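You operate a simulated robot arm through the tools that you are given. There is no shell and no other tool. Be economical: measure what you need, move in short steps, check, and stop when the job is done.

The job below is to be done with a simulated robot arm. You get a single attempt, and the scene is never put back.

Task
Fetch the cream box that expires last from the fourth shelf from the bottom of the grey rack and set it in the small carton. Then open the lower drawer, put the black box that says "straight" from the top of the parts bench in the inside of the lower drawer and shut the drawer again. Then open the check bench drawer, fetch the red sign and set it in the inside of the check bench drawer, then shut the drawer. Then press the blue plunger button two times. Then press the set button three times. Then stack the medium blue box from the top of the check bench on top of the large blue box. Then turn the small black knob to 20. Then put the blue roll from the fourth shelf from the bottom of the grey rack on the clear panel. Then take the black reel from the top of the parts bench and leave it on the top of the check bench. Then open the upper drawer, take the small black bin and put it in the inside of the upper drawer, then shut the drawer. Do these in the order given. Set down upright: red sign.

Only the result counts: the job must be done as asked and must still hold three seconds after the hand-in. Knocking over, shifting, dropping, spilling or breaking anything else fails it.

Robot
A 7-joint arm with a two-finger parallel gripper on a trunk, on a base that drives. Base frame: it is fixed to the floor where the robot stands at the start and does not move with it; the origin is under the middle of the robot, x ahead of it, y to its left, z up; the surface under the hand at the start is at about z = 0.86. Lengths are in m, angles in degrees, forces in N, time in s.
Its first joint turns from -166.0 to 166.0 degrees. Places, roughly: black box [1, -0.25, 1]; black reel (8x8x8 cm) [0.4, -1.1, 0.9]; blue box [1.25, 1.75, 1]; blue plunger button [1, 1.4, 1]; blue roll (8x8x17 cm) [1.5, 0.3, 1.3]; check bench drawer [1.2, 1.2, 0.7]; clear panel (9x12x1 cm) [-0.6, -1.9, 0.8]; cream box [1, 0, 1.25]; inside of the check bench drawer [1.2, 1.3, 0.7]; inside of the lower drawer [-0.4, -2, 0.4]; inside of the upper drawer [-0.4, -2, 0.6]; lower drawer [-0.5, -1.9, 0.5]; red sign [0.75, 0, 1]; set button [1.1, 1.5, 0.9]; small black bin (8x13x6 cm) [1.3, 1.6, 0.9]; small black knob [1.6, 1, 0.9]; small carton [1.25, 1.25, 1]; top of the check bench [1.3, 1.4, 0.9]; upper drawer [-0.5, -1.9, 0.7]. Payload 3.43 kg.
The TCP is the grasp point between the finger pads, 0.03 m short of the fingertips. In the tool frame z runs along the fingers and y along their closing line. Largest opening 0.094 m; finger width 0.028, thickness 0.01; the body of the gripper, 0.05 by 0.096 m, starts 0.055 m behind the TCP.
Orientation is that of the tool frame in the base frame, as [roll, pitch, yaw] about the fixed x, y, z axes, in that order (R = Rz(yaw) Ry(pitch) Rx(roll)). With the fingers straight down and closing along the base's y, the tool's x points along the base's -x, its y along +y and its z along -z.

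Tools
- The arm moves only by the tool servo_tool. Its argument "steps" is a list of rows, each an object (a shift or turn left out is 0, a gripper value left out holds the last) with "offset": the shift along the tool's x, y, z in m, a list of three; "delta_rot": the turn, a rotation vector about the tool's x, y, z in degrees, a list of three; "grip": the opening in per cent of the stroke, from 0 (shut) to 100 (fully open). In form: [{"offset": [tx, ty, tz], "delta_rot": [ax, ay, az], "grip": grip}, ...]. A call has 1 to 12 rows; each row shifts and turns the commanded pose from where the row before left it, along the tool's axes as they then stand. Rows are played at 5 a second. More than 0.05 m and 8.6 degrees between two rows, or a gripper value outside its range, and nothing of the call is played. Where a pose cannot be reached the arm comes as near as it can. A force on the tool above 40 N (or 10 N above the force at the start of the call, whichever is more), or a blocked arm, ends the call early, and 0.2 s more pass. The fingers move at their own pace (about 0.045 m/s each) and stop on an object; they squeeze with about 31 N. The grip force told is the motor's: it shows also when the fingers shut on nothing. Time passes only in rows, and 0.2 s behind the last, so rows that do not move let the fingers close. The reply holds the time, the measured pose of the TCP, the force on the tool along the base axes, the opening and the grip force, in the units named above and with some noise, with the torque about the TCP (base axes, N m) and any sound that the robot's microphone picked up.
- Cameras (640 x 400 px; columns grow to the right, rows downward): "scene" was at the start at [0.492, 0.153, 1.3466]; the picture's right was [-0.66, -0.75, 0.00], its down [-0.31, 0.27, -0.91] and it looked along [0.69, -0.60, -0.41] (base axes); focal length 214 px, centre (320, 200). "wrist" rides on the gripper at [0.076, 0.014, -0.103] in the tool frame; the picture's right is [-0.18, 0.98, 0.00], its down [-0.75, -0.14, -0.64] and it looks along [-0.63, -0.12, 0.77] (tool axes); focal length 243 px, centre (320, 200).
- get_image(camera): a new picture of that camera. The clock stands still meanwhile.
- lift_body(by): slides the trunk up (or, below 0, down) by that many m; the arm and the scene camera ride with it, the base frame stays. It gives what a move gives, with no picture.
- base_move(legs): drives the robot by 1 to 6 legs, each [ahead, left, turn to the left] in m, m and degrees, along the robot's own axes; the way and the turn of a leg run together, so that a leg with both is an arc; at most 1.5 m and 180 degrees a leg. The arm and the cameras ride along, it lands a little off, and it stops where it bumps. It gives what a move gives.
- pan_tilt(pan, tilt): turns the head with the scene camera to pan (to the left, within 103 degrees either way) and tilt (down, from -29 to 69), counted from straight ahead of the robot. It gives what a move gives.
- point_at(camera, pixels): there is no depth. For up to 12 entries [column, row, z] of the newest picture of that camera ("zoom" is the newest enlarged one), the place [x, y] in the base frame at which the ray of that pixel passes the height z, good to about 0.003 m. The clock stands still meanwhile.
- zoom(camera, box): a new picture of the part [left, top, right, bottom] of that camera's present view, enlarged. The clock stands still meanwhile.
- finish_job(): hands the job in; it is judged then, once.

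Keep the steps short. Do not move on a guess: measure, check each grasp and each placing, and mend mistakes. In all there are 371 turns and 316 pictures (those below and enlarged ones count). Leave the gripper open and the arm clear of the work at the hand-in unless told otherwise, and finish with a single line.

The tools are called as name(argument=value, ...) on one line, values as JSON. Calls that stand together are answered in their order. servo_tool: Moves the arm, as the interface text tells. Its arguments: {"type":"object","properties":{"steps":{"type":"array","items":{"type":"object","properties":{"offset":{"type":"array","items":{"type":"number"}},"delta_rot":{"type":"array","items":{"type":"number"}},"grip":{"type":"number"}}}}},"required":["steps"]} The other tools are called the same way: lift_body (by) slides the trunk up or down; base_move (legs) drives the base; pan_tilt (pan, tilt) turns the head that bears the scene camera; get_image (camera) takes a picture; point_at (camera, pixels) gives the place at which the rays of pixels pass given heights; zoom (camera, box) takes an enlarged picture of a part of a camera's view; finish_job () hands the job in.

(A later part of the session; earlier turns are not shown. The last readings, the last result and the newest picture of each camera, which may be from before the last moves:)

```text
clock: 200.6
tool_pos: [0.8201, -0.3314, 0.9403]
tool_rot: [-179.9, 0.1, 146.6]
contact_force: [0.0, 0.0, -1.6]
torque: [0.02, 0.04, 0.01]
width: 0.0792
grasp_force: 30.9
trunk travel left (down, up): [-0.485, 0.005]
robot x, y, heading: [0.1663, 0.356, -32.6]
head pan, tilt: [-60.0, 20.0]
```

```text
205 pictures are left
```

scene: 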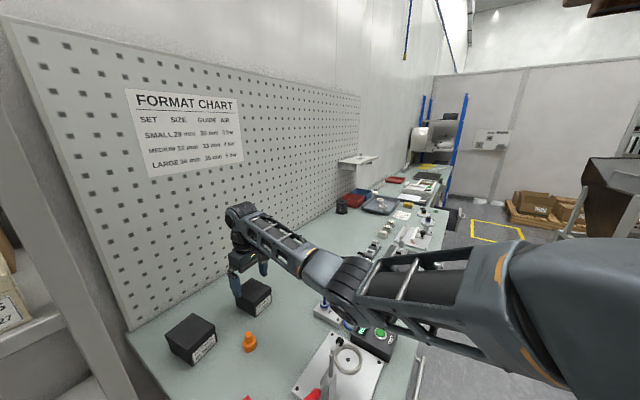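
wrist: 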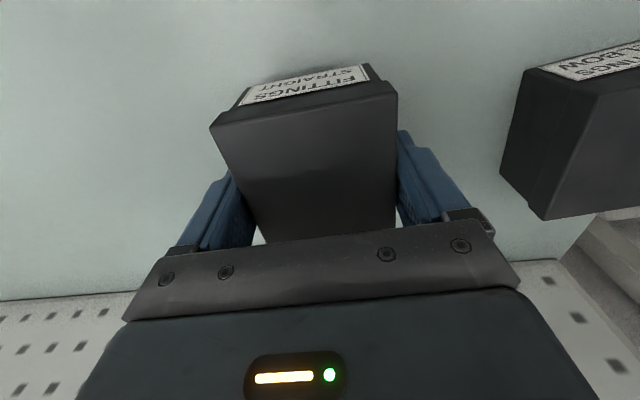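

Black box held. Raise and drive to the open drawer.

servo_tool(steps=[{"offset": [0, 0, -0.045]}, {"offset": [0, 0, -0.045]}, {"offset": [0, 0, -0.045]}, {"offset": [0, 0, -0.045]}, {"offset": [0, 0, -0.03]}, {}])

base_move(legs=[[-0.15, 0, 0], [0, -1.4, 0], [0, 0, -50]])

pan_tilt(pan=-20, tilt=40)

get_image(camera="scene")

get_image(camera="wrist")

```text
clock: 202.0
tool_pos: [0.8181, -0.3311, 1.1494]
tool_rot: [-179.8, 0.1, 146.6]
contact_force: [0.6, 0.5, -1.8]
torque: [0.0, -0.02, -0.01]
width: 0.0791
grasp_force: 30.3
trunk travel left (down, up): [-0.485, 0.005]
robot x, y, heading: [0.1637, 0.3545, -32.6]
head pan, tilt: [-60.0, 20.0]
```

```text
clock: 212.2
tool_pos: [-0.8146, -1.6894, 1.1489]
tool_rot: [-179.9, 0.2, 96.8]
contact_force: [-1.4, 0.1, -2.0]
torque: [0.0, 0.01, -0.02]
width: 0.0789
grasp_force: 31.1
trunk travel left (down, up): [-0.485, 0.005]
robot x, y, heading: [-0.714, -0.7441, -82.4]
head pan, tilt: [-60.0, 20.0]
```

```text
clock: 213.3
tool_pos: [-0.8137, -1.6899, 1.1498]
tool_rot: [-179.8, 0.0, 96.9]
contact_force: [-0.5, 0.3, -1.7]
torque: [0.0, 0.02, 0.0]
width: 0.0791
grasp_force: 30.6
trunk travel left (down, up): [-0.485, 0.005]
robot x, y, heading: [-0.7144, -0.7471, -82.4]
head pan, tilt: [-20.0, 40.0]
```

```text
204 pictures are left
```

scene: 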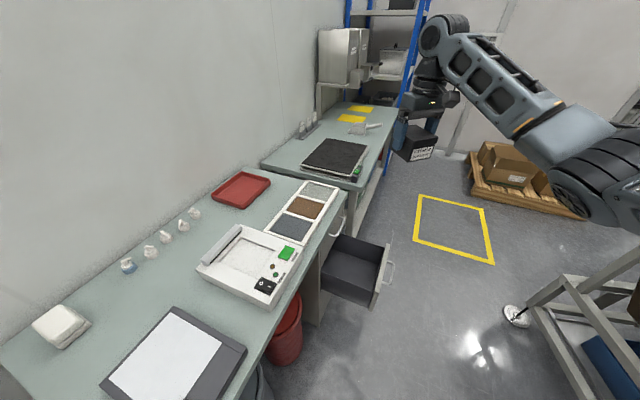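

```text
203 pictures are left
```

wrist: 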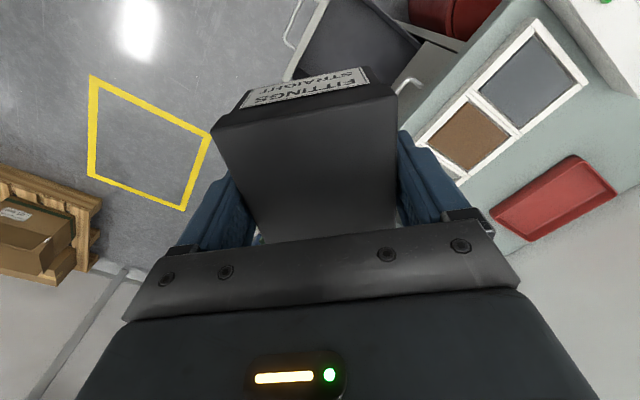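

zoom(camera="scene", box=[290, 210, 418, 310])

```text
4.00 times, centred on (354, 260) of scene
```

zoom: 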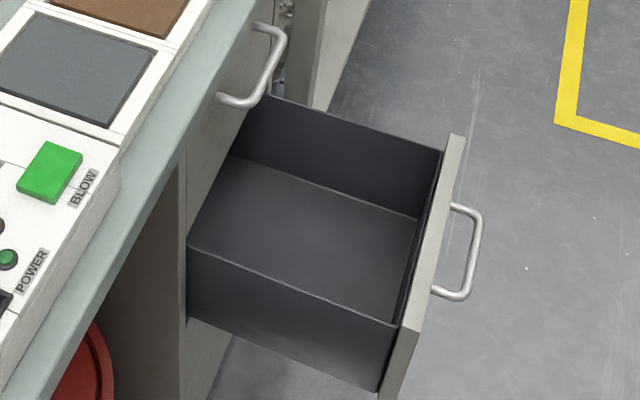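

point_at(camera="zoom", pixels=[[474, 250, 0.545], [188, 247, 0.56], [397, 325, 0.56], [270, 97, 0.56], [443, 152, 0.56], [418, 218, 0.45], [232, 156, 0.45], [418, 218, 0.4], [232, 156, 0.4], [465, 138, 0.62], [378, 398, 0.45], [318, 230, 0.45]])

```text
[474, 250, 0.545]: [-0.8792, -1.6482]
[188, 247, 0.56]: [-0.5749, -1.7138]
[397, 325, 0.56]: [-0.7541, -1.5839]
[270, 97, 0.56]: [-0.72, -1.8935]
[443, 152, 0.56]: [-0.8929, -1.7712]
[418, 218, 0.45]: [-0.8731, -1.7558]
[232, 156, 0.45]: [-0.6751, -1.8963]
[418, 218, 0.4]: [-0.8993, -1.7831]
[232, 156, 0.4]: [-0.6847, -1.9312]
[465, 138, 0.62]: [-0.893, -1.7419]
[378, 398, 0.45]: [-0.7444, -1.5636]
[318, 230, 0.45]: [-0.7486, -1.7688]
```

Drawer interior: a≈0.305–0.53, width 0.23, floor z≈0.425. Position above it.

base_move(legs=[[0.05, 0, 0]])

servo_tool(steps=[{"offset": [0, 0.028, 0.03]}, {"offset": [0, 0.028, 0.03]}, {"offset": [0, 0, 0.045]}, {"offset": [0, 0, 0.045]}, {"offset": [0, 0, 0.045]}, {}])

get_image(camera="scene")

get_image(camera="wrist")

```text
clock: 214.2
tool_pos: [-0.8078, -1.7388, 1.1491]
tool_rot: [-179.9, 0.1, 96.9]
contact_force: [0.4, -0.8, -1.3]
torque: [-0.05, 0.04, 0.02]
width: 0.0793
grasp_force: 30.8
trunk travel left (down, up): [-0.485, 0.005]
robot x, y, heading: [-0.7065, -0.7979, -82.3]
head pan, tilt: [-20.0, 40.0]
```

```text
clock: 215.6
tool_pos: [-0.7523, -1.7338, 0.954]
tool_rot: [-179.9, 0.0, 96.9]
contact_force: [-0.1, 0.2, -2.0]
torque: [0.01, 0.02, 0.05]
width: 0.0792
grasp_force: 30.6
trunk travel left (down, up): [-0.485, 0.005]
robot x, y, heading: [-0.7096, -0.7951, -82.2]
head pan, tilt: [-20.0, 40.0]
```

```text
201 pictures are left
```

scene: 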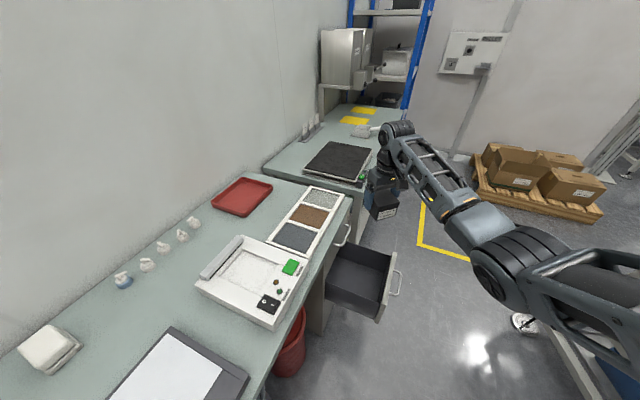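

```text
200 pictures are left
```

wrist: 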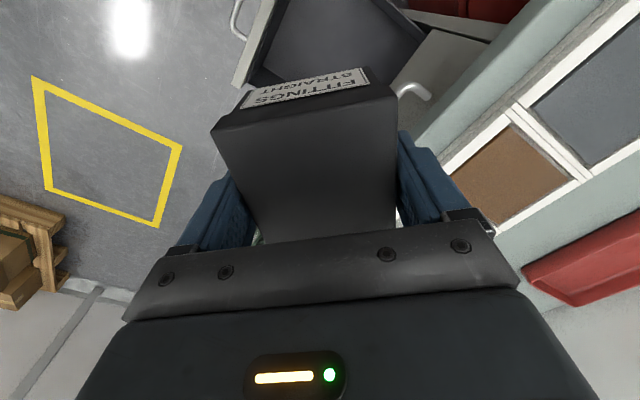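

lift_body(by=-0.22)

servo_tool(steps=[{"offset": [0, 0, 0.04]}, {"offset": [0, 0, 0.04]}, {}])

get_image(camera="scene")

get_image(camera="wrist")

```text
clock: 217.9
tool_pos: [-0.7516, -1.7334, 0.7338]
tool_rot: [-179.8, 0.2, 96.9]
contact_force: [0.4, 0.4, -1.6]
torque: [0.03, 0.0, -0.02]
width: 0.079
grasp_force: 31.1
trunk travel left (down, up): [-0.265, 0.225]
robot x, y, heading: [-0.7061, -0.7978, -82.4]
head pan, tilt: [-20.0, 40.0]
```

```text
clock: 218.7
tool_pos: [-0.7513, -1.7336, 0.6535]
tool_rot: [-179.9, 0.1, 96.9]
contact_force: [0.3, 0.2, -0.5]
torque: [0.02, 0.03, 0.03]
width: 0.0791
grasp_force: 30.9
trunk travel left (down, up): [-0.265, 0.225]
robot x, y, heading: [-0.7055, -0.7967, -82.5]
head pan, tilt: [-20.0, 40.0]
```

```text
199 pictures are left
```

scene: 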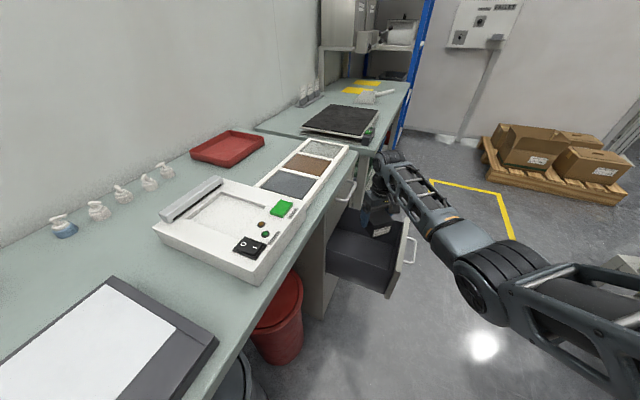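

```text
198 pictures are left
```

wrist: 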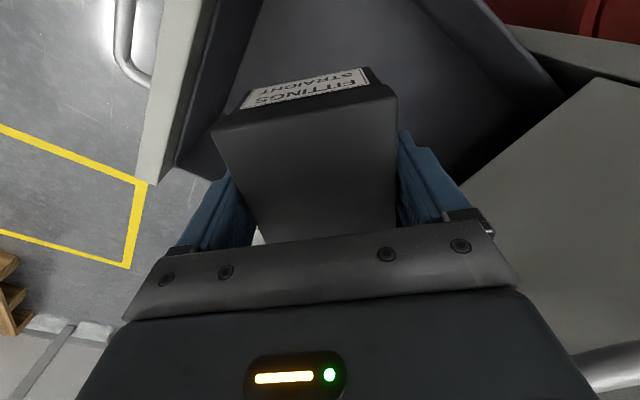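

zoom(camera="scene", box=[310, 140, 470, 310])

```text
2.35 times, centred on (390, 225) of scene
```

zoom: 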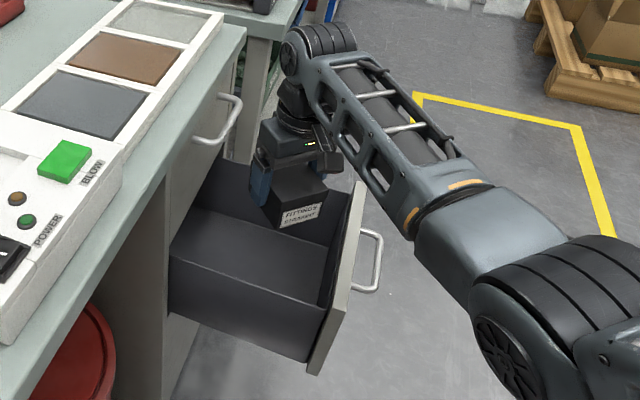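

lift_body(by=0.2)

servo_tool(steps=[{"offset": [0, 0, 0.045]}, {"offset": [0, 0, 0.045]}, {"offset": [0, 0, 0.045]}, {"offset": [0, 0, 0.045]}, {"offset": [0, 0, 0.045]}, {}])

zoom(camera="scene", box=[310, 140, 550, 310])

```text
clock: 220.9
tool_pos: [-0.7515, -1.7345, 0.8539]
tool_rot: [-180.0, 0.1, 96.9]
contact_force: [-1.1, -0.4, -1.7]
torque: [0.01, 0.0, 0.02]
width: 0.0792
grasp_force: 30.5
trunk travel left (down, up): [-0.465, 0.025]
robot x, y, heading: [-0.7117, -0.7958, -82.2]
head pan, tilt: [-20.0, 40.0]
```

```text
clock: 222.3
tool_pos: [-0.7384, -1.7001, 0.6824]
tool_rot: [180.0, 0.1, 96.9]
contact_force: [0.1, 0.1, -0.7]
torque: [-0.01, -0.01, 0.01]
width: 0.0792
grasp_force: 31.1
out of reach, approached as far as the arm can: row 3, 4, 5
trunk travel left (down, up): [-0.465, 0.025]
robot x, y, heading: [-0.7075, -0.799, -82.3]
head pan, tilt: [-20.0, 40.0]
```

```text
2.35 times, centred on (430, 225) of scene
```

zoom: 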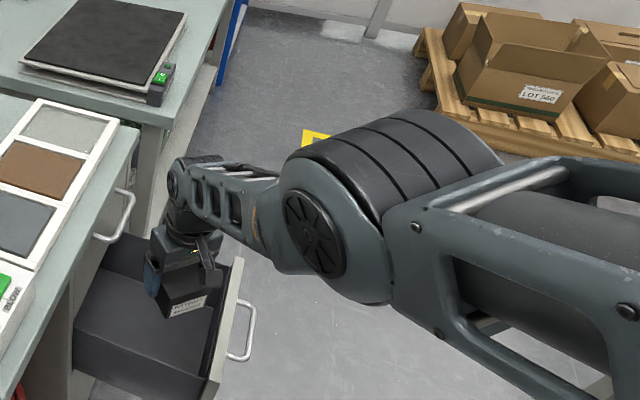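

Straight posture keeps the forearm high. Nudge base ahead 0.03 and lower by trunk.

base_move(legs=[[0.03, 0, 0]])

lift_body(by=-0.11)

zoom(camera="scene", box=[310, 140, 550, 310])

get_image(camera="wrist")

```text
clock: 223.1
tool_pos: [-0.7347, -1.7278, 0.6809]
tool_rot: [-180.0, 0.1, 96.9]
contact_force: [0.1, -0.7, -1.8]
torque: [-0.01, -0.05, -0.01]
width: 0.079
grasp_force: 31.4
trunk travel left (down, up): [-0.465, 0.025]
robot x, y, heading: [-0.7017, -0.8265, -82.3]
head pan, tilt: [-20.0, 40.0]
```

```text
clock: 224.6
tool_pos: [-0.7338, -1.7298, 0.5711]
tool_rot: [-179.9, 0.0, 96.9]
contact_force: [-0.7, 0.1, -2.3]
torque: [0.01, -0.01, -0.03]
width: 0.0791
grasp_force: 31.6
trunk travel left (down, up): [-0.355, 0.135]
robot x, y, heading: [-0.7009, -0.8289, -82.2]
head pan, tilt: [-20.0, 40.0]
```

```text
2.35 times, centred on (430, 225) of scene
```

zoom: 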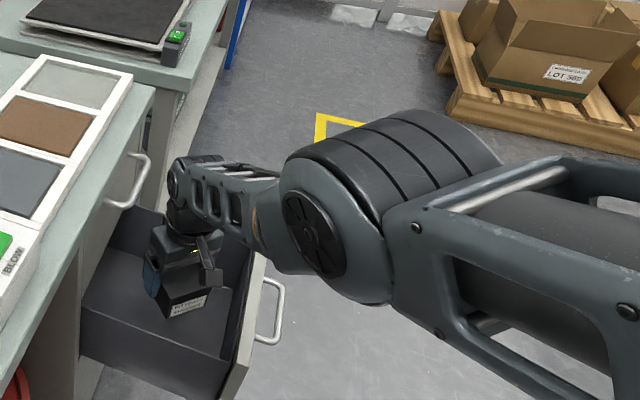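

```text
194 pictures are left
```

wrist: 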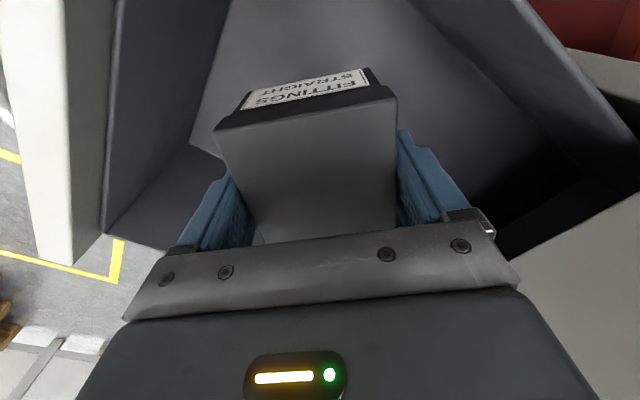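

servo_tool(steps=[{"offset": [0.008, -0.009, 0]}, {}])

lift_body(by=-0.085)

get_image(camera="wrist")

```text
clock: 225.2
tool_pos: [-0.7449, -1.7266, 0.5694]
tool_rot: [-180.0, 0.0, 96.7]
contact_force: [0.4, 0.1, -1.9]
torque: [-0.01, -0.01, -0.01]
width: 0.0792
grasp_force: 31.1
out of reach, approached as far as the arm can: row 1
trunk travel left (down, up): [-0.355, 0.135]
robot x, y, heading: [-0.6997, -0.825, -82.5]
head pan, tilt: [-20.0, 40.0]
```

```text
clock: 226.4
tool_pos: [-0.745, -1.7257, 0.4845]
tool_rot: [-180.0, 0.0, 96.9]
contact_force: [-0.5, -0.4, -2.1]
torque: [0.0, 0.01, -0.02]
width: 0.0791
grasp_force: 30.6
trunk travel left (down, up): [-0.27, 0.22]
robot x, y, heading: [-0.7025, -0.829, -82.1]
head pan, tilt: [-20.0, 40.0]
```

```text
193 pictures are left
```

wrist: 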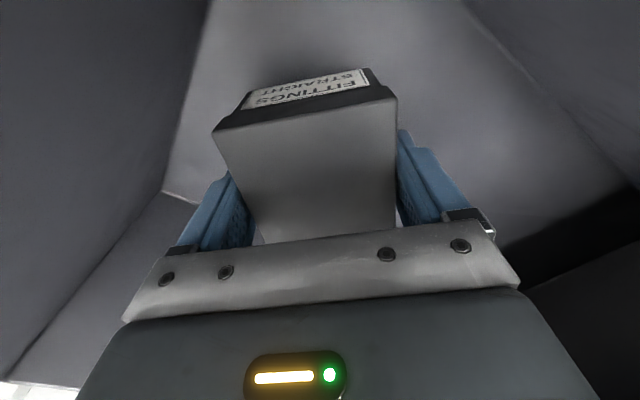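

Near the drawer floor. Lower in small trunk steps until contact.

lift_body(by=-0.012)

lift_body(by=-0.01)

get_image(camera="wrist")

```text
clock: 227.0
tool_pos: [-0.7442, -1.7259, 0.4721]
tool_rot: [180.0, 0.1, 96.9]
contact_force: [0.0, -0.4, -1.7]
torque: [-0.01, 0.04, 0.0]
width: 0.0789
grasp_force: 30.7
trunk travel left (down, up): [-0.258, 0.232]
robot x, y, heading: [-0.7053, -0.8274, -82.0]
head pan, tilt: [-20.0, 40.0]
```

```text
clock: 227.6
tool_pos: [-0.7439, -1.7254, 0.4612]
tool_rot: [-180.0, 0.0, 97.0]
contact_force: [-0.1, 1.1, -1.3]
torque: [0.0, -0.01, 0.01]
width: 0.0792
grasp_force: 31.0
trunk travel left (down, up): [-0.248, 0.242]
robot x, y, heading: [-0.7, -0.827, -82.2]
head pan, tilt: [-20.0, 40.0]
```

```text
192 pictures are left
```

wrist: 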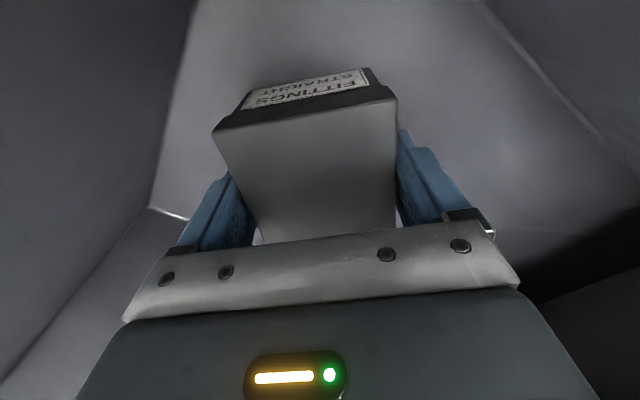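

lift_body(by=-0.01)

lift_body(by=-0.008)

lift_body(by=-0.006)

```text
clock: 228.1
tool_pos: [-0.7448, -1.7288, 0.4552]
tool_rot: [-179.7, 0.5, 96.9]
contact_force: [-0.9, -2.4, 31.5]
torque: [-0.08, -0.05, 0.01]
width: 0.0794
grasp_force: 31.2
trunk travel left (down, up): [-0.238, 0.252]
robot x, y, heading: [-0.7018, -0.8282, -82.4]
head pan, tilt: [-20.0, 40.0]
```

```text
clock: 228.7
tool_pos: [-0.7466, -1.7256, 0.4447]
tool_rot: [-179.7, 0.1, 96.9]
contact_force: [-4.6, -7.4, 20.8]
torque: [-0.15, -0.09, -0.02]
width: 0.0791
grasp_force: 30.6
trunk travel left (down, up): [-0.23, 0.26]
robot x, y, heading: [-0.7062, -0.8287, -82.3]
head pan, tilt: [-20.0, 40.0]
```

```text
clock: 229.1
tool_pos: [-0.7439, -1.7268, 0.4416]
tool_rot: [-180.0, 0.1, 96.9]
contact_force: [2.0, 2.2, 13.6]
torque: [0.63, -0.14, -0.07]
width: 0.0789
grasp_force: 30.4
trunk travel left (down, up): [-0.226, 0.264]
robot x, y, heading: [-0.6989, -0.8261, -82.3]
head pan, tilt: [-20.0, 40.0]
stopped: the force on the tool passed its limit at 58 N (the readings are from after the stop); the commanded pose is now the measured one
```

servo_tool(steps=[{"offset": [0, 0, -0.006]}, {"grip": 100}, {}, {}])

lift_body(by=0.2)

get_image(camera="wrist")

get_image(camera="scene")

```text
clock: 230.1
tool_pos: [-0.7447, -1.7291, 0.4447]
tool_rot: [-180.0, -0.1, 96.8]
contact_force: [-0.9, 1.0, 0.2]
torque: [0.03, -0.02, 0.04]
width: 0.0941
grasp_force: 0.2
out of reach, approached as far as the arm can: row 1
trunk travel left (down, up): [-0.226, 0.264]
robot x, y, heading: [-0.7033, -0.8258, -82.1]
head pan, tilt: [-20.0, 40.0]
```

```text
clock: 232.3
tool_pos: [-0.7446, -1.7303, 0.6449]
tool_rot: [179.9, 0.0, 96.9]
contact_force: [-0.3, 0.4, -0.4]
torque: [0.02, 0.01, -0.01]
width: 0.0941
grasp_force: 0.1
trunk travel left (down, up): [-0.426, 0.064]
robot x, y, heading: [-0.7015, -0.8255, -82.3]
head pan, tilt: [-20.0, 40.0]
```

```text
191 pictures are left
```

wrist: 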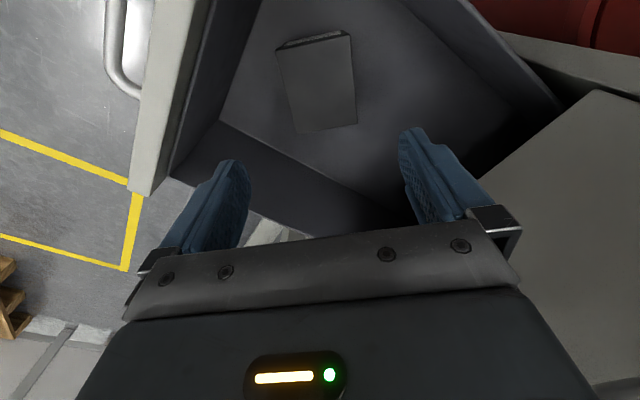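

```text
190 pictures are left
```

scene: 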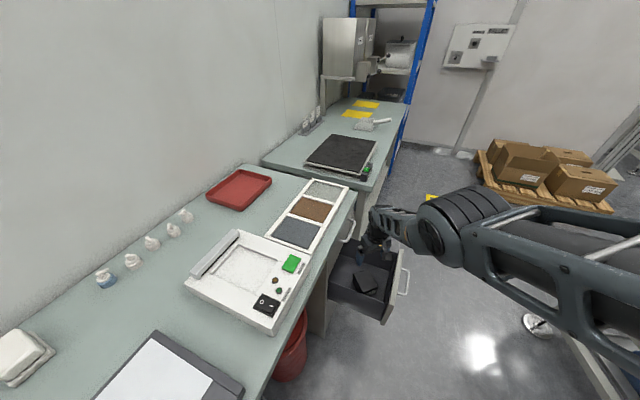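

Black box lies in the drawer. Now retreat up, and re-pose to push the drawer shut with a forward-tilted closed gripper.

lift_body(by=0.06)

servo_tool(steps=[{"offset": [0, 0, -0.045], "grip": 0}, {"offset": [0, 0, -0.045]}, {"offset": [0, 0, -0.045]}, {"offset": [0, 0, -0.045]}, {"offset": [0, 0, -0.045]}, {"offset": [0, 0, -0.045]}, {"offset": [0, 0, -0.045]}, {"offset": [0, 0, -0.045]}, {"offset": [0, 0, -0.045]}, {"offset": [0, 0, -0.03]}, {}])

base_move(legs=[[-0.1, 0, 0], [0, 0, 46.8], [-0.05, -0.15, 0]])

get_image(camera="scene")

```text
clock: 233.3
tool_pos: [-0.7446, -1.7289, 0.7051]
tool_rot: [180.0, -0.1, 96.8]
contact_force: [-0.3, 0.3, 0.4]
torque: [0.02, -0.03, 0.02]
width: 0.0938
grasp_force: 0.2
trunk travel left (down, up): [-0.486, 0.004]
robot x, y, heading: [-0.7001, -0.8312, -82.5]
head pan, tilt: [-20.0, 40.0]
```

```text
clock: 235.7
tool_pos: [-0.7648, -1.8768, 1.0741]
tool_rot: [179.9, -0.1, 96.9]
contact_force: [-0.1, -0.2, 0.3]
torque: [0.02, -0.01, -0.06]
width: 0.0
grasp_force: 31.2
out of reach, approached as far as the arm can: row 1, 2, 3, 4, 5, 6, 7, 8, 9, 10
trunk travel left (down, up): [-0.486, 0.004]
robot x, y, heading: [-0.6986, -0.8254, -82.4]
head pan, tilt: [-20.0, 40.0]
```

```text
clock: 240.0
tool_pos: [-0.1251, -1.5881, 1.0739]
tool_rot: [-180.0, -0.1, 143.4]
contact_force: [-0.1, -0.8, -0.5]
torque: [0.01, 0.0, -0.02]
width: 0.0
grasp_force: 31.2
trunk travel left (down, up): [-0.486, 0.004]
robot x, y, heading: [-0.8444, -0.8217, -35.8]
head pan, tilt: [-20.0, 40.0]
```

```text
189 pictures are left
```

scene: 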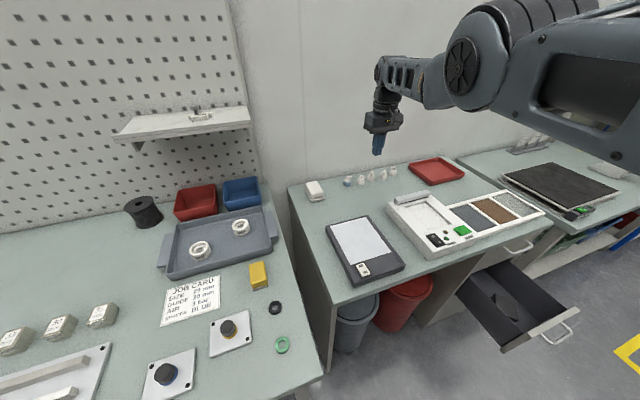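

servo_tool(steps=[{"offset": [0.035, -0.033, 0]}, {"offset": [0.035, -0.033, 0]}, {"offset": [0.035, -0.033, 0]}, {"offset": [0.035, -0.033, 0]}, {"offset": [0.035, -0.033, 0]}, {"offset": [0.035, -0.033, 0]}, {"offset": [0.035, -0.033, 0]}, {"offset": [0.035, -0.033, 0]}, {"offset": [0.035, -0.033, 0]}, {"offset": [0.035, -0.033, 0]}, {"offset": [0.035, -0.033, 0]}, {"offset": [0.035, -0.033, 0]}])

servo_tool(steps=[{"delta_rot": [0, -8, 0]}, {"delta_rot": [0, -8, 0]}, {"delta_rot": [0, -8, 0]}, {"delta_rot": [0, -8, 0]}, {"delta_rot": [0, -8, 0]}, {"delta_rot": [0, -8, 0]}, {"delta_rot": [0, -7, 0]}, {}])

get_image(camera="scene")

```text
clock: 242.6
tool_pos: [-0.6425, -1.7517, 1.0615]
tool_rot: [179.9, -0.1, 143.6]
contact_force: [0.2, -0.5, -1.0]
torque: [0.0, 0.03, 0.0]
width: 0.0
grasp_force: 31.7
out of reach, approached as far as the arm can: row 1, 2, 3, 4, 5, 6, 7, 8, 12
trunk travel left (down, up): [-0.486, 0.004]
robot x, y, heading: [-0.8442, -0.8192, -35.7]
head pan, tilt: [-20.0, 40.0]
```

```text
clock: 244.4
tool_pos: [-0.6447, -1.7536, 1.0612]
tool_rot: [-180.0, 55.0, 143.4]
contact_force: [0.5, -0.8, -0.2]
torque: [-0.02, 0.02, -0.02]
width: 0.0
grasp_force: 30.8
trunk travel left (down, up): [-0.486, 0.004]
robot x, y, heading: [-0.8482, -0.8234, -35.6]
head pan, tilt: [-20.0, 40.0]
```

```text
188 pictures are left
```

scene: 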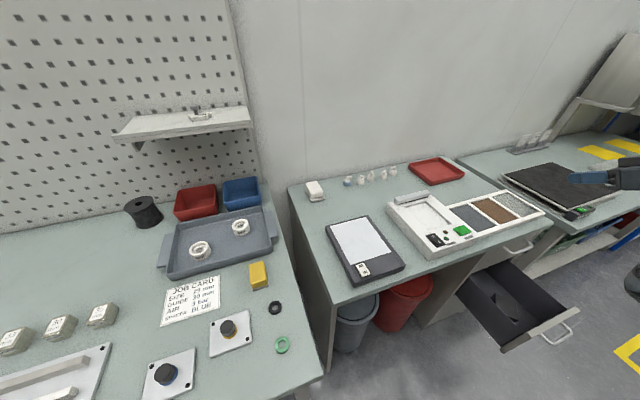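

base_move(legs=[[-0.31, 0, 0]])

lift_body(by=-0.36)

get_image(camera="wrist")

get_image(camera="scene")

```text
clock: 246.5
tool_pos: [-0.8986, -1.5701, 1.0611]
tool_rot: [179.9, 54.8, 143.5]
contact_force: [0.2, 0.3, -0.4]
torque: [-0.04, -0.01, 0.01]
width: 0.0001
grasp_force: 30.7
trunk travel left (down, up): [-0.486, 0.004]
robot x, y, heading: [-1.1011, -0.6374, -35.5]
head pan, tilt: [-20.0, 40.0]
```

```text
clock: 250.0
tool_pos: [-0.8985, -1.5697, 0.702]
tool_rot: [179.9, 54.8, 143.4]
contact_force: [-1.0, -0.4, -0.2]
torque: [0.05, 0.02, 0.03]
width: 0.0001
grasp_force: 31.1
trunk travel left (down, up): [-0.126, 0.364]
robot x, y, heading: [-1.1014, -0.6385, -35.7]
head pan, tilt: [-20.0, 40.0]
```

```text
187 pictures are left
```

wrist: 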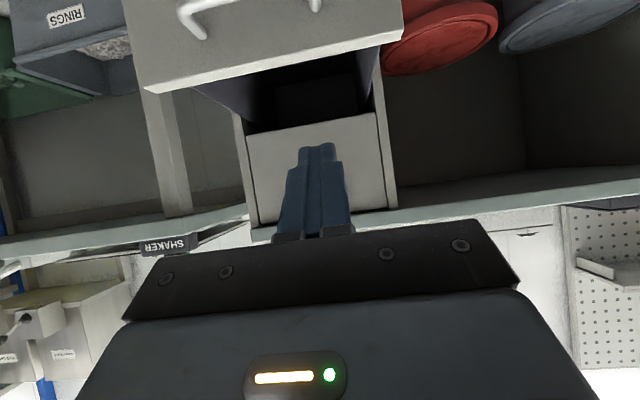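

```text
186 pictures are left
```

scene: 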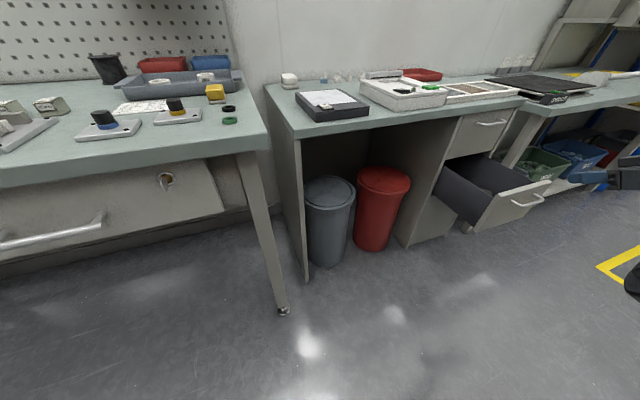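

lift_body(by=-0.102)

base_move(legs=[[0.2, 0, 0]])

get_image(camera="wrist")

get_image(camera="scene")

```text
clock: 251.3
tool_pos: [-0.8984, -1.5699, 0.5991]
tool_rot: [179.9, 54.8, 143.4]
contact_force: [1.0, 0.4, -0.2]
torque: [0.0, -0.02, -0.02]
width: 0.0
grasp_force: 31.0
trunk travel left (down, up): [-0.024, 0.466]
robot x, y, heading: [-1.1013, -0.6373, -35.7]
head pan, tilt: [-20.0, 40.0]
```

```text
clock: 252.9
tool_pos: [-0.7344, -1.6859, 0.5989]
tool_rot: [-180.0, 54.8, 143.4]
contact_force: [-0.4, 1.0, 0.7]
torque: [0.01, -0.01, 0.02]
width: 0.0002
grasp_force: 30.8
trunk travel left (down, up): [-0.024, 0.466]
robot x, y, heading: [-0.9321, -0.7533, -35.7]
head pan, tilt: [-20.0, 40.0]
```

```text
185 pictures are left
```

wrist: 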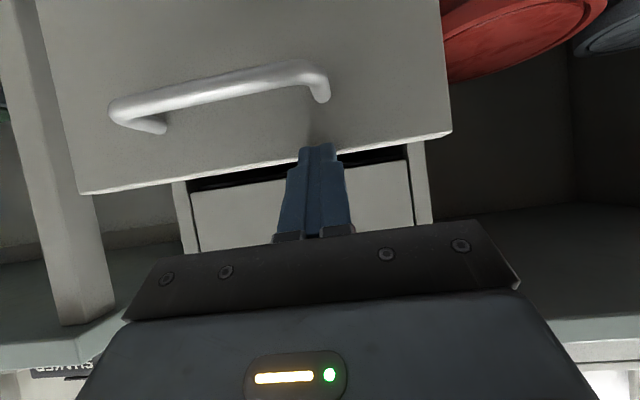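

```text
184 pictures are left
```

scene: 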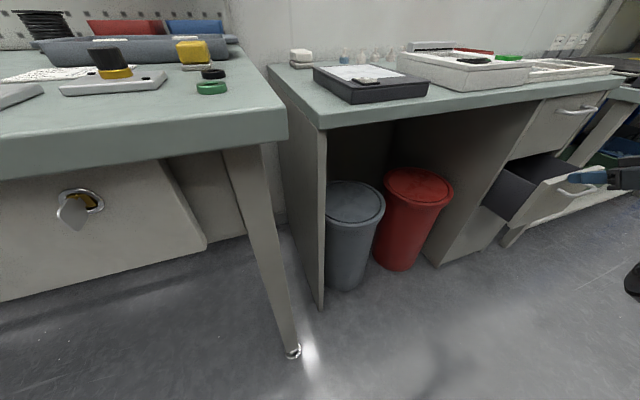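

base_move(legs=[[0.105, 0, 0]])

get_image(camera="wrist")

get_image(camera="scene")

```text
clock: 254.1
tool_pos: [-0.6515, -1.7462, 0.599]
tool_rot: [179.9, 54.8, 143.4]
contact_force: [0.4, 0.7, 0.7]
torque: [-0.01, 0.0, 0.01]
width: 0.0
grasp_force: 30.8
trunk travel left (down, up): [-0.024, 0.466]
robot x, y, heading: [-0.8537, -0.8175, -35.6]
head pan, tilt: [-20.0, 40.0]
```

```text
183 pictures are left
```

wrist: 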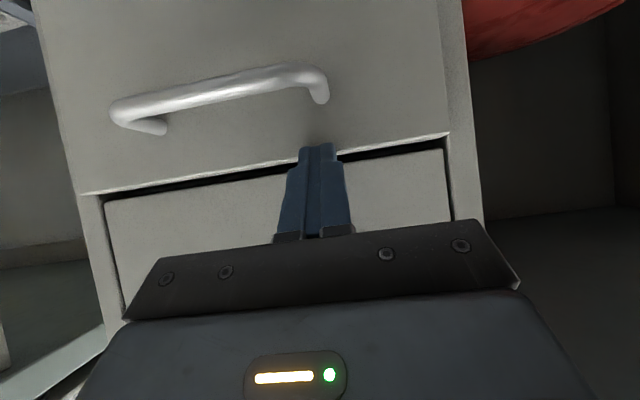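

```text
182 pictures are left
```

scene: 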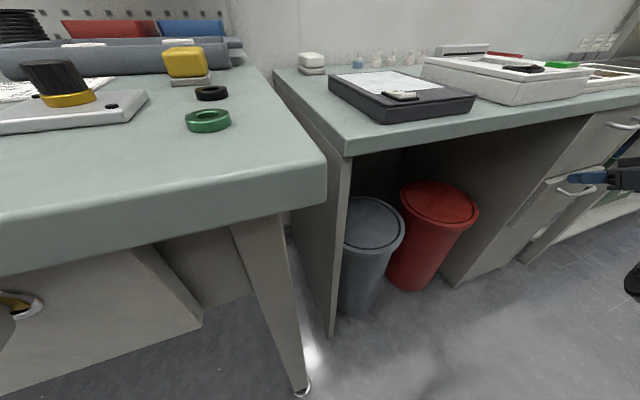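

servo_tool(steps=[{"offset": [-0.0057, 0, 0.0082]}, {"offset": [-0.0057, 0, 0.0082]}, {"offset": [-0.0057, 0, 0.0082]}, {"offset": [-0.0057, 0, 0.0082]}, {"offset": [-0.0057, 0, 0.0082]}, {}])

get_image(camera="wrist")

```text
clock: 254.6
tool_pos: [-0.6449, -1.7519, 0.5982]
tool_rot: [179.7, 54.8, 143.1]
contact_force: [-2.9, 2.4, 2.2]
torque: [-0.01, -0.05, 0.01]
width: 0.0
grasp_force: 31.2
trunk travel left (down, up): [-0.024, 0.466]
robot x, y, heading: [-0.8545, -0.8149, -35.5]
head pan, tilt: [-20.0, 40.0]
stopped in row 2: the force on the tool passed its limit at 49 N (the readings are from after the stop); the commanded pose is now the measured one
```

```text
181 pictures are left
```

wrist: 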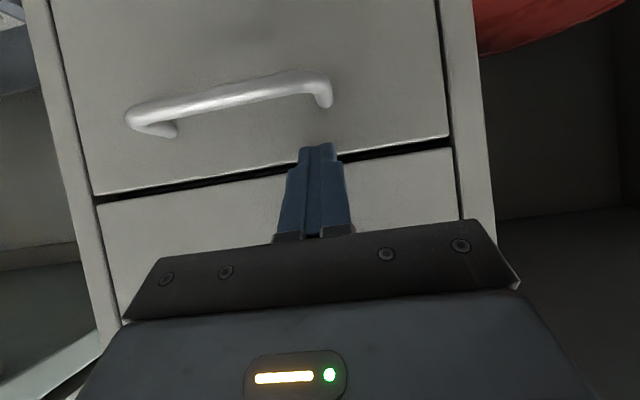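

Drawer is shut flush. Back off, raise, and travel to the check bench.

base_move(legs=[[-0.2, 0, 0]])

lift_body(by=0.4)

get_image(camera="scene")

base_move(legs=[[0, 1.4, 0], [0, 0, 90]])

pan_tilt(pan=0, tilt=30)

get_image(camera="scene")

```text
clock: 256.2
tool_pos: [-0.8074, -1.6359, 0.5984]
tool_rot: [179.6, 54.7, 143.1]
contact_force: [0.5, -0.2, -0.3]
torque: [0.02, 0.0, -0.03]
width: 0.0002
grasp_force: 31.1
trunk travel left (down, up): [-0.024, 0.466]
robot x, y, heading: [-1.019, -0.6961, -35.5]
head pan, tilt: [-20.0, 40.0]
```

```text
clock: 260.1
tool_pos: [-0.806, -1.6373, 0.9973]
tool_rot: [179.6, 54.7, 143.1]
contact_force: [0.3, -0.5, -0.7]
torque: [-0.01, -0.01, -0.02]
width: 0.0
grasp_force: 30.3
trunk travel left (down, up): [-0.424, 0.066]
robot x, y, heading: [-1.0131, -0.6993, -35.6]
head pan, tilt: [-20.0, 40.0]
```

```text
180 pictures are left
```

scene: 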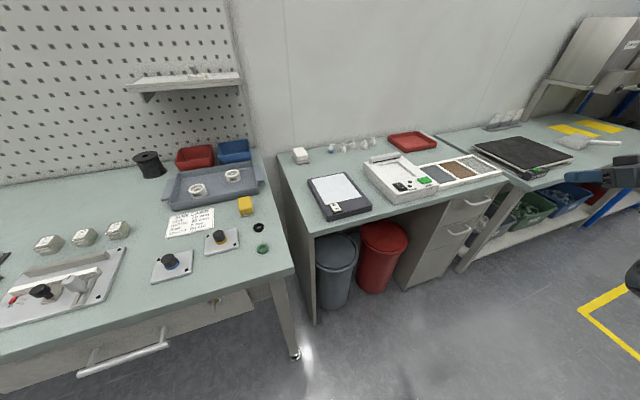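

```text
clock: 269.1
tool_pos: [0.5913, -0.1182, 0.9979]
tool_rot: [-177.9, 54.4, -173.8]
contact_force: [7.0, -10.3, -4.6]
torque: [-0.17, -0.12, 0.01]
width: 0.0
grasp_force: 30.9
trunk travel left (down, up): [-0.424, 0.066]
robot x, y, heading: [-0.1938, 0.4328, 8.1]
head pan, tilt: [-20.0, 40.0]
stopped in leg 2: the force on the tool passed its limit at 135 N (the readings are from after the stop); the commanded pose is now the measured one
```

```text
clock: 269.9
tool_pos: [0.5904, -0.1203, 0.9989]
tool_rot: [-178.0, 54.5, -173.9]
contact_force: [3.8, -11.7, -4.9]
torque: [-0.17, -0.04, 0.03]
width: 0.0
grasp_force: 31.0
trunk travel left (down, up): [-0.424, 0.066]
robot x, y, heading: [-0.1977, 0.4334, 8.0]
head pan, tilt: [0.0, 30.0]
```

```text
179 pictures are left
```

scene: 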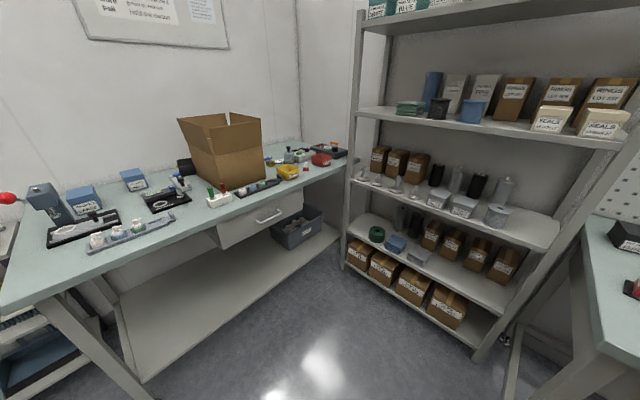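

I struck something with the hand while turning (at (0.59,-0.12)). Look at it before moving.

pan_tilt(pan=-60, tilt=35)

get_image(camera="scene")

get_image(camera="wrist")

```text
clock: 271.2
tool_pos: [0.5905, -0.1185, 0.9985]
tool_rot: [-177.8, 54.6, -173.8]
contact_force: [0.0, -15.1, -0.9]
torque: [-0.15, -0.02, 0.14]
width: 0.0001
grasp_force: 30.4
trunk travel left (down, up): [-0.424, 0.066]
robot x, y, heading: [-0.197, 0.4321, 7.9]
head pan, tilt: [-60.0, 35.0]
```

```text
178 pictures are left
```

scene: 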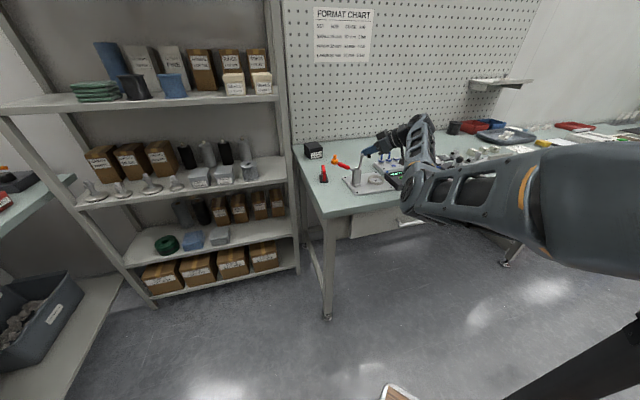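

```text
177 pictures are left
```

wrist: 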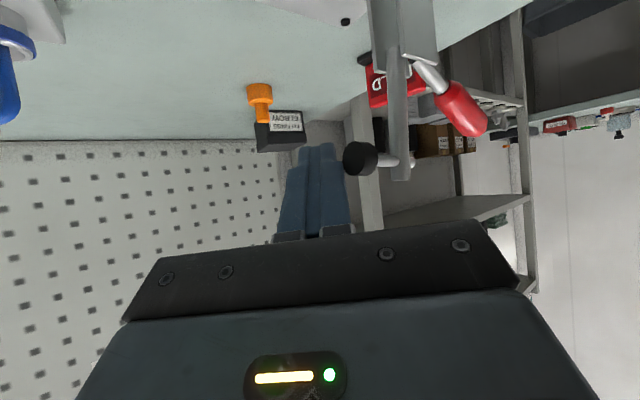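

zoom(camera="scene", box=[290, 110, 450, 220])

```text
3.64 times, centred on (370, 165) of scene
```

zoom: 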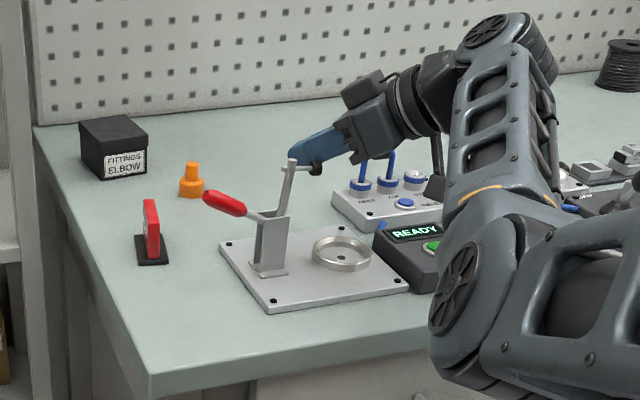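

The fixture plate is bolted; seems unmoved. Back off to the right and check it.

base_move(legs=[[0, 0, -10]])

lift_body(by=0.06)

servo_tool(steps=[{"offset": [-0.035, 0, -0.025]}, {"offset": [-0.035, 0, -0.025]}, {"offset": [-0.035, 0, -0.025]}, {"offset": [-0.035, 0, -0.025]}, {"offset": [-0.035, 0, -0.025]}, {}])

pan_tilt(pan=-40, tilt=35)

get_image(camera="scene")

```text
clock: 272.3
tool_pos: [0.4825, -0.2478, 0.999]
tool_rot: [-177.9, 54.5, 176.2]
contact_force: [0.3, 0.7, -0.4]
torque: [-0.01, -0.03, -0.01]
width: 0.0
grasp_force: 31.4
trunk travel left (down, up): [-0.424, 0.066]
robot x, y, heading: [-0.1944, 0.4329, -2.2]
head pan, tilt: [-60.0, 35.0]
```

```text
clock: 273.3
tool_pos: [0.4822, -0.2469, 1.0589]
tool_rot: [-177.9, 54.4, 176.1]
contact_force: [-0.6, 0.8, 0.3]
torque: [0.0, -0.02, 0.02]
width: 0.0002
grasp_force: 30.8
trunk travel left (down, up): [-0.484, 0.006]
robot x, y, heading: [-0.1983, 0.4352, -2.0]
head pan, tilt: [-60.0, 35.0]
```

```text
clock: 274.7
tool_pos: [0.4842, -0.2419, 1.2738]
tool_rot: [-178.1, 54.5, 176.1]
contact_force: [0.2, 0.6, -0.6]
torque: [0.0, -0.06, 0.0]
width: 0.0
grasp_force: 30.6
trunk travel left (down, up): [-0.484, 0.006]
robot x, y, heading: [-0.1937, 0.4308, -2.2]
head pan, tilt: [-60.0, 35.0]
```

```text
clock: 275.6
tool_pos: [0.4824, -0.2414, 1.2746]
tool_rot: [-178.0, 54.5, 176.1]
contact_force: [-0.2, -0.1, -0.8]
torque: [0.0, 0.0, -0.01]
width: 0.0001
grasp_force: 31.1
trunk travel left (down, up): [-0.484, 0.006]
robot x, y, heading: [-0.1988, 0.431, -1.9]
head pan, tilt: [-40.0, 35.0]
```

```text
175 pictures are left
```

scene: 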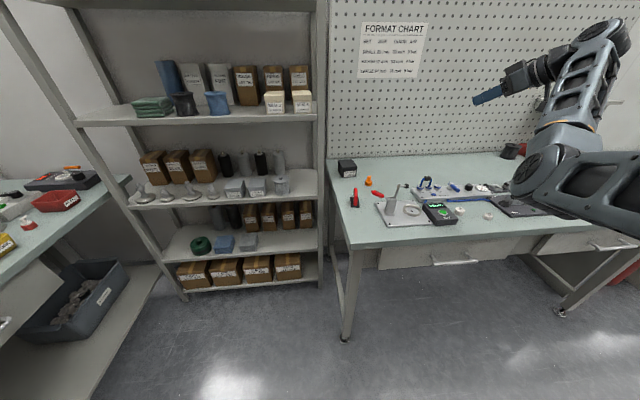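

zoom(camera="scene", box=[330, 150, 458, 230])

point_at(camera="zoom", pixels=[[225, 265, 0.87], [290, 370, 0.87], [520, 345, 0.87], [420, 255, 0.87]])

```text
5.00 times, centred on (394, 190) of scene
```

zoom: 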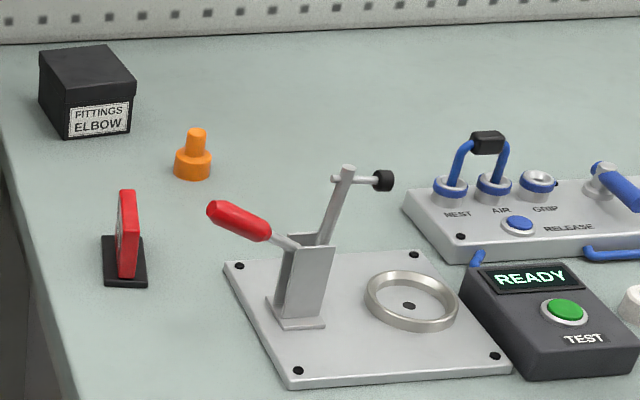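

```text
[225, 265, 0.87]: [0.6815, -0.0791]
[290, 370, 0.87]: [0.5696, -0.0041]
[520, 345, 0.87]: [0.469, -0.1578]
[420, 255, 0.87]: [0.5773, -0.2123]
```

Fixture is where it was. Turn to the check bench and roll the gripper so the fingers close vertically.

base_move(legs=[[0, 0, 56.5]])

servo_tool(steps=[{"delta_rot": [0, 0, 8.5], "grip": 100}, {"delta_rot": [0, 0, 8.5]}, {"delta_rot": [0, 0, 8.5]}, {"delta_rot": [0, 0, 8.5]}, {"delta_rot": [0, 0, 8.5]}, {"delta_rot": [0, 0, 8.5]}, {"delta_rot": [0, 0, 8.5]}, {"delta_rot": [0, 0, 8.5]}, {"delta_rot": [0, 0, 8.5]}, {"delta_rot": [0, 0, 8.5]}, {"delta_rot": [0, 0, 5]}, {}])

pan_tilt(pan=-30, tilt=40)

get_image(camera="scene")

get_image(camera="wrist")

```text
clock: 278.4
tool_pos: [0.7433, 0.6219, 1.2752]
tool_rot: [-177.9, 54.5, -127.8]
contact_force: [0.5, 0.4, -0.6]
torque: [0.0, -0.01, 0.0]
width: 0.0002
grasp_force: 30.7
trunk travel left (down, up): [-0.484, 0.006]
robot x, y, heading: [-0.1992, 0.4323, 54.3]
head pan, tilt: [-40.0, 35.0]
```

```text
clock: 281.1
tool_pos: [0.7426, 0.6212, 1.2742]
tool_rot: [125.5, 1.1, 140.6]
contact_force: [-0.7, -0.7, -0.9]
torque: [0.0, 0.01, 0.01]
width: 0.094
grasp_force: 0.1
trunk travel left (down, up): [-0.484, 0.006]
robot x, y, heading: [-0.1952, 0.431, 53.8]
head pan, tilt: [-40.0, 35.0]
```

```text
clock: 281.8
tool_pos: [0.7429, 0.621, 1.2735]
tool_rot: [125.5, 1.2, 140.6]
contact_force: [0.0, -0.6, -0.3]
torque: [-0.04, 0.01, 0.0]
width: 0.0941
grasp_force: 0.0
trunk travel left (down, up): [-0.484, 0.006]
robot x, y, heading: [-0.1956, 0.4299, 54.1]
head pan, tilt: [-30.0, 40.0]
```

```text
173 pictures are left
```

scene: 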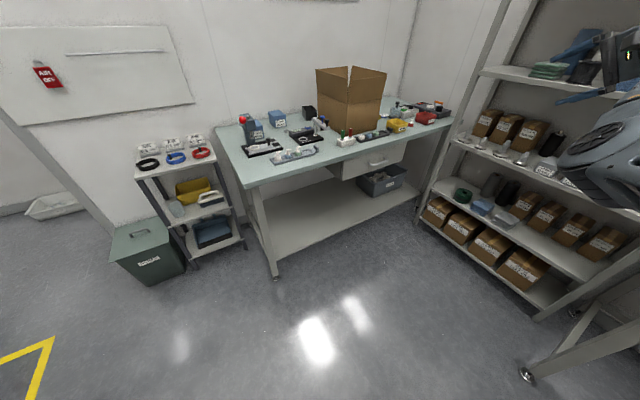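

```text
172 pictures are left
```

wrist: 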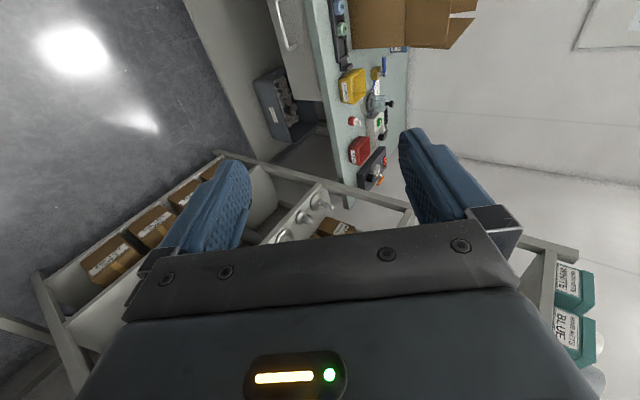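

lift_body(by=-0.4)

base_move(legs=[[0.15, 0, 0.4]])

servo_tool(steps=[{"delta_rot": [0, 3.2, -2.3]}, {}])

get_image(camera="wrist")

pan_tilt(pan=-30, tilt=15)

get_image(camera="scene")

```text
clock: 285.6
tool_pos: [0.7439, 0.6208, 0.8744]
tool_rot: [125.5, 1.3, 140.5]
contact_force: [0.5, 0.0, 0.1]
torque: [-0.02, 0.02, -0.01]
width: 0.094
grasp_force: 0.1
trunk travel left (down, up): [-0.084, 0.406]
robot x, y, heading: [-0.1951, 0.4357, 54.2]
head pan, tilt: [-30.0, 40.0]
```

```text
clock: 287.0
tool_pos: [0.8299, 0.7484, 0.8755]
tool_rot: [125.5, 1.2, 141.0]
contact_force: [0.0, -1.2, 0.4]
torque: [0.0, -0.02, 0.0]
width: 0.0938
grasp_force: 0.0
trunk travel left (down, up): [-0.084, 0.406]
robot x, y, heading: [-0.1069, 0.5542, 54.4]
head pan, tilt: [-30.0, 40.0]
```

```text
clock: 287.6
tool_pos: [0.8297, 0.7504, 0.8739]
tool_rot: [125.6, 1.1, 144.9]
contact_force: [-1.2, 0.0, 0.5]
torque: [0.0, 0.0, -0.01]
width: 0.0936
grasp_force: 0.1
trunk travel left (down, up): [-0.084, 0.406]
robot x, y, heading: [-0.1112, 0.5561, 54.2]
head pan, tilt: [-30.0, 40.0]
```

```text
171 pictures are left
```

wrist: 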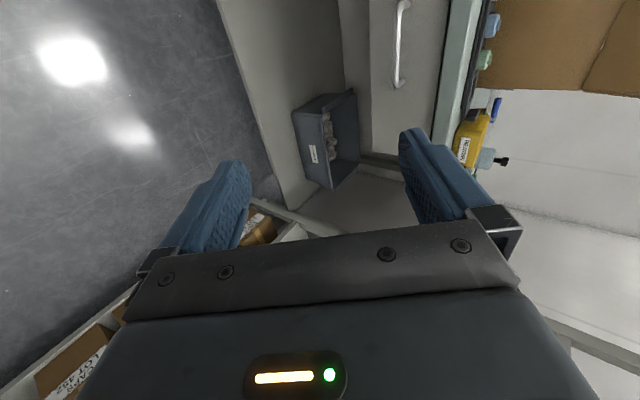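

```text
clock: 288.5
tool_pos: [0.8292, 0.75, 0.874]
tool_rot: [125.6, 1.1, 145.0]
contact_force: [0.2, -0.4, 0.0]
torque: [0.0, 0.02, 0.02]
width: 0.094
grasp_force: 0.0
trunk travel left (down, up): [-0.084, 0.406]
robot x, y, heading: [-0.1045, 0.5565, 54.4]
head pan, tilt: [-30.0, 15.0]
```

```text
170 pictures are left
```

scene: 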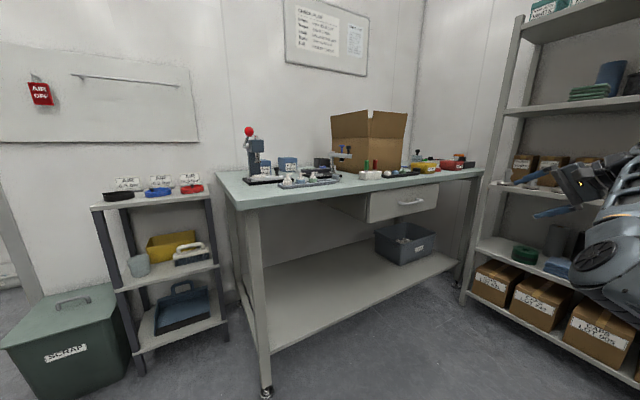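

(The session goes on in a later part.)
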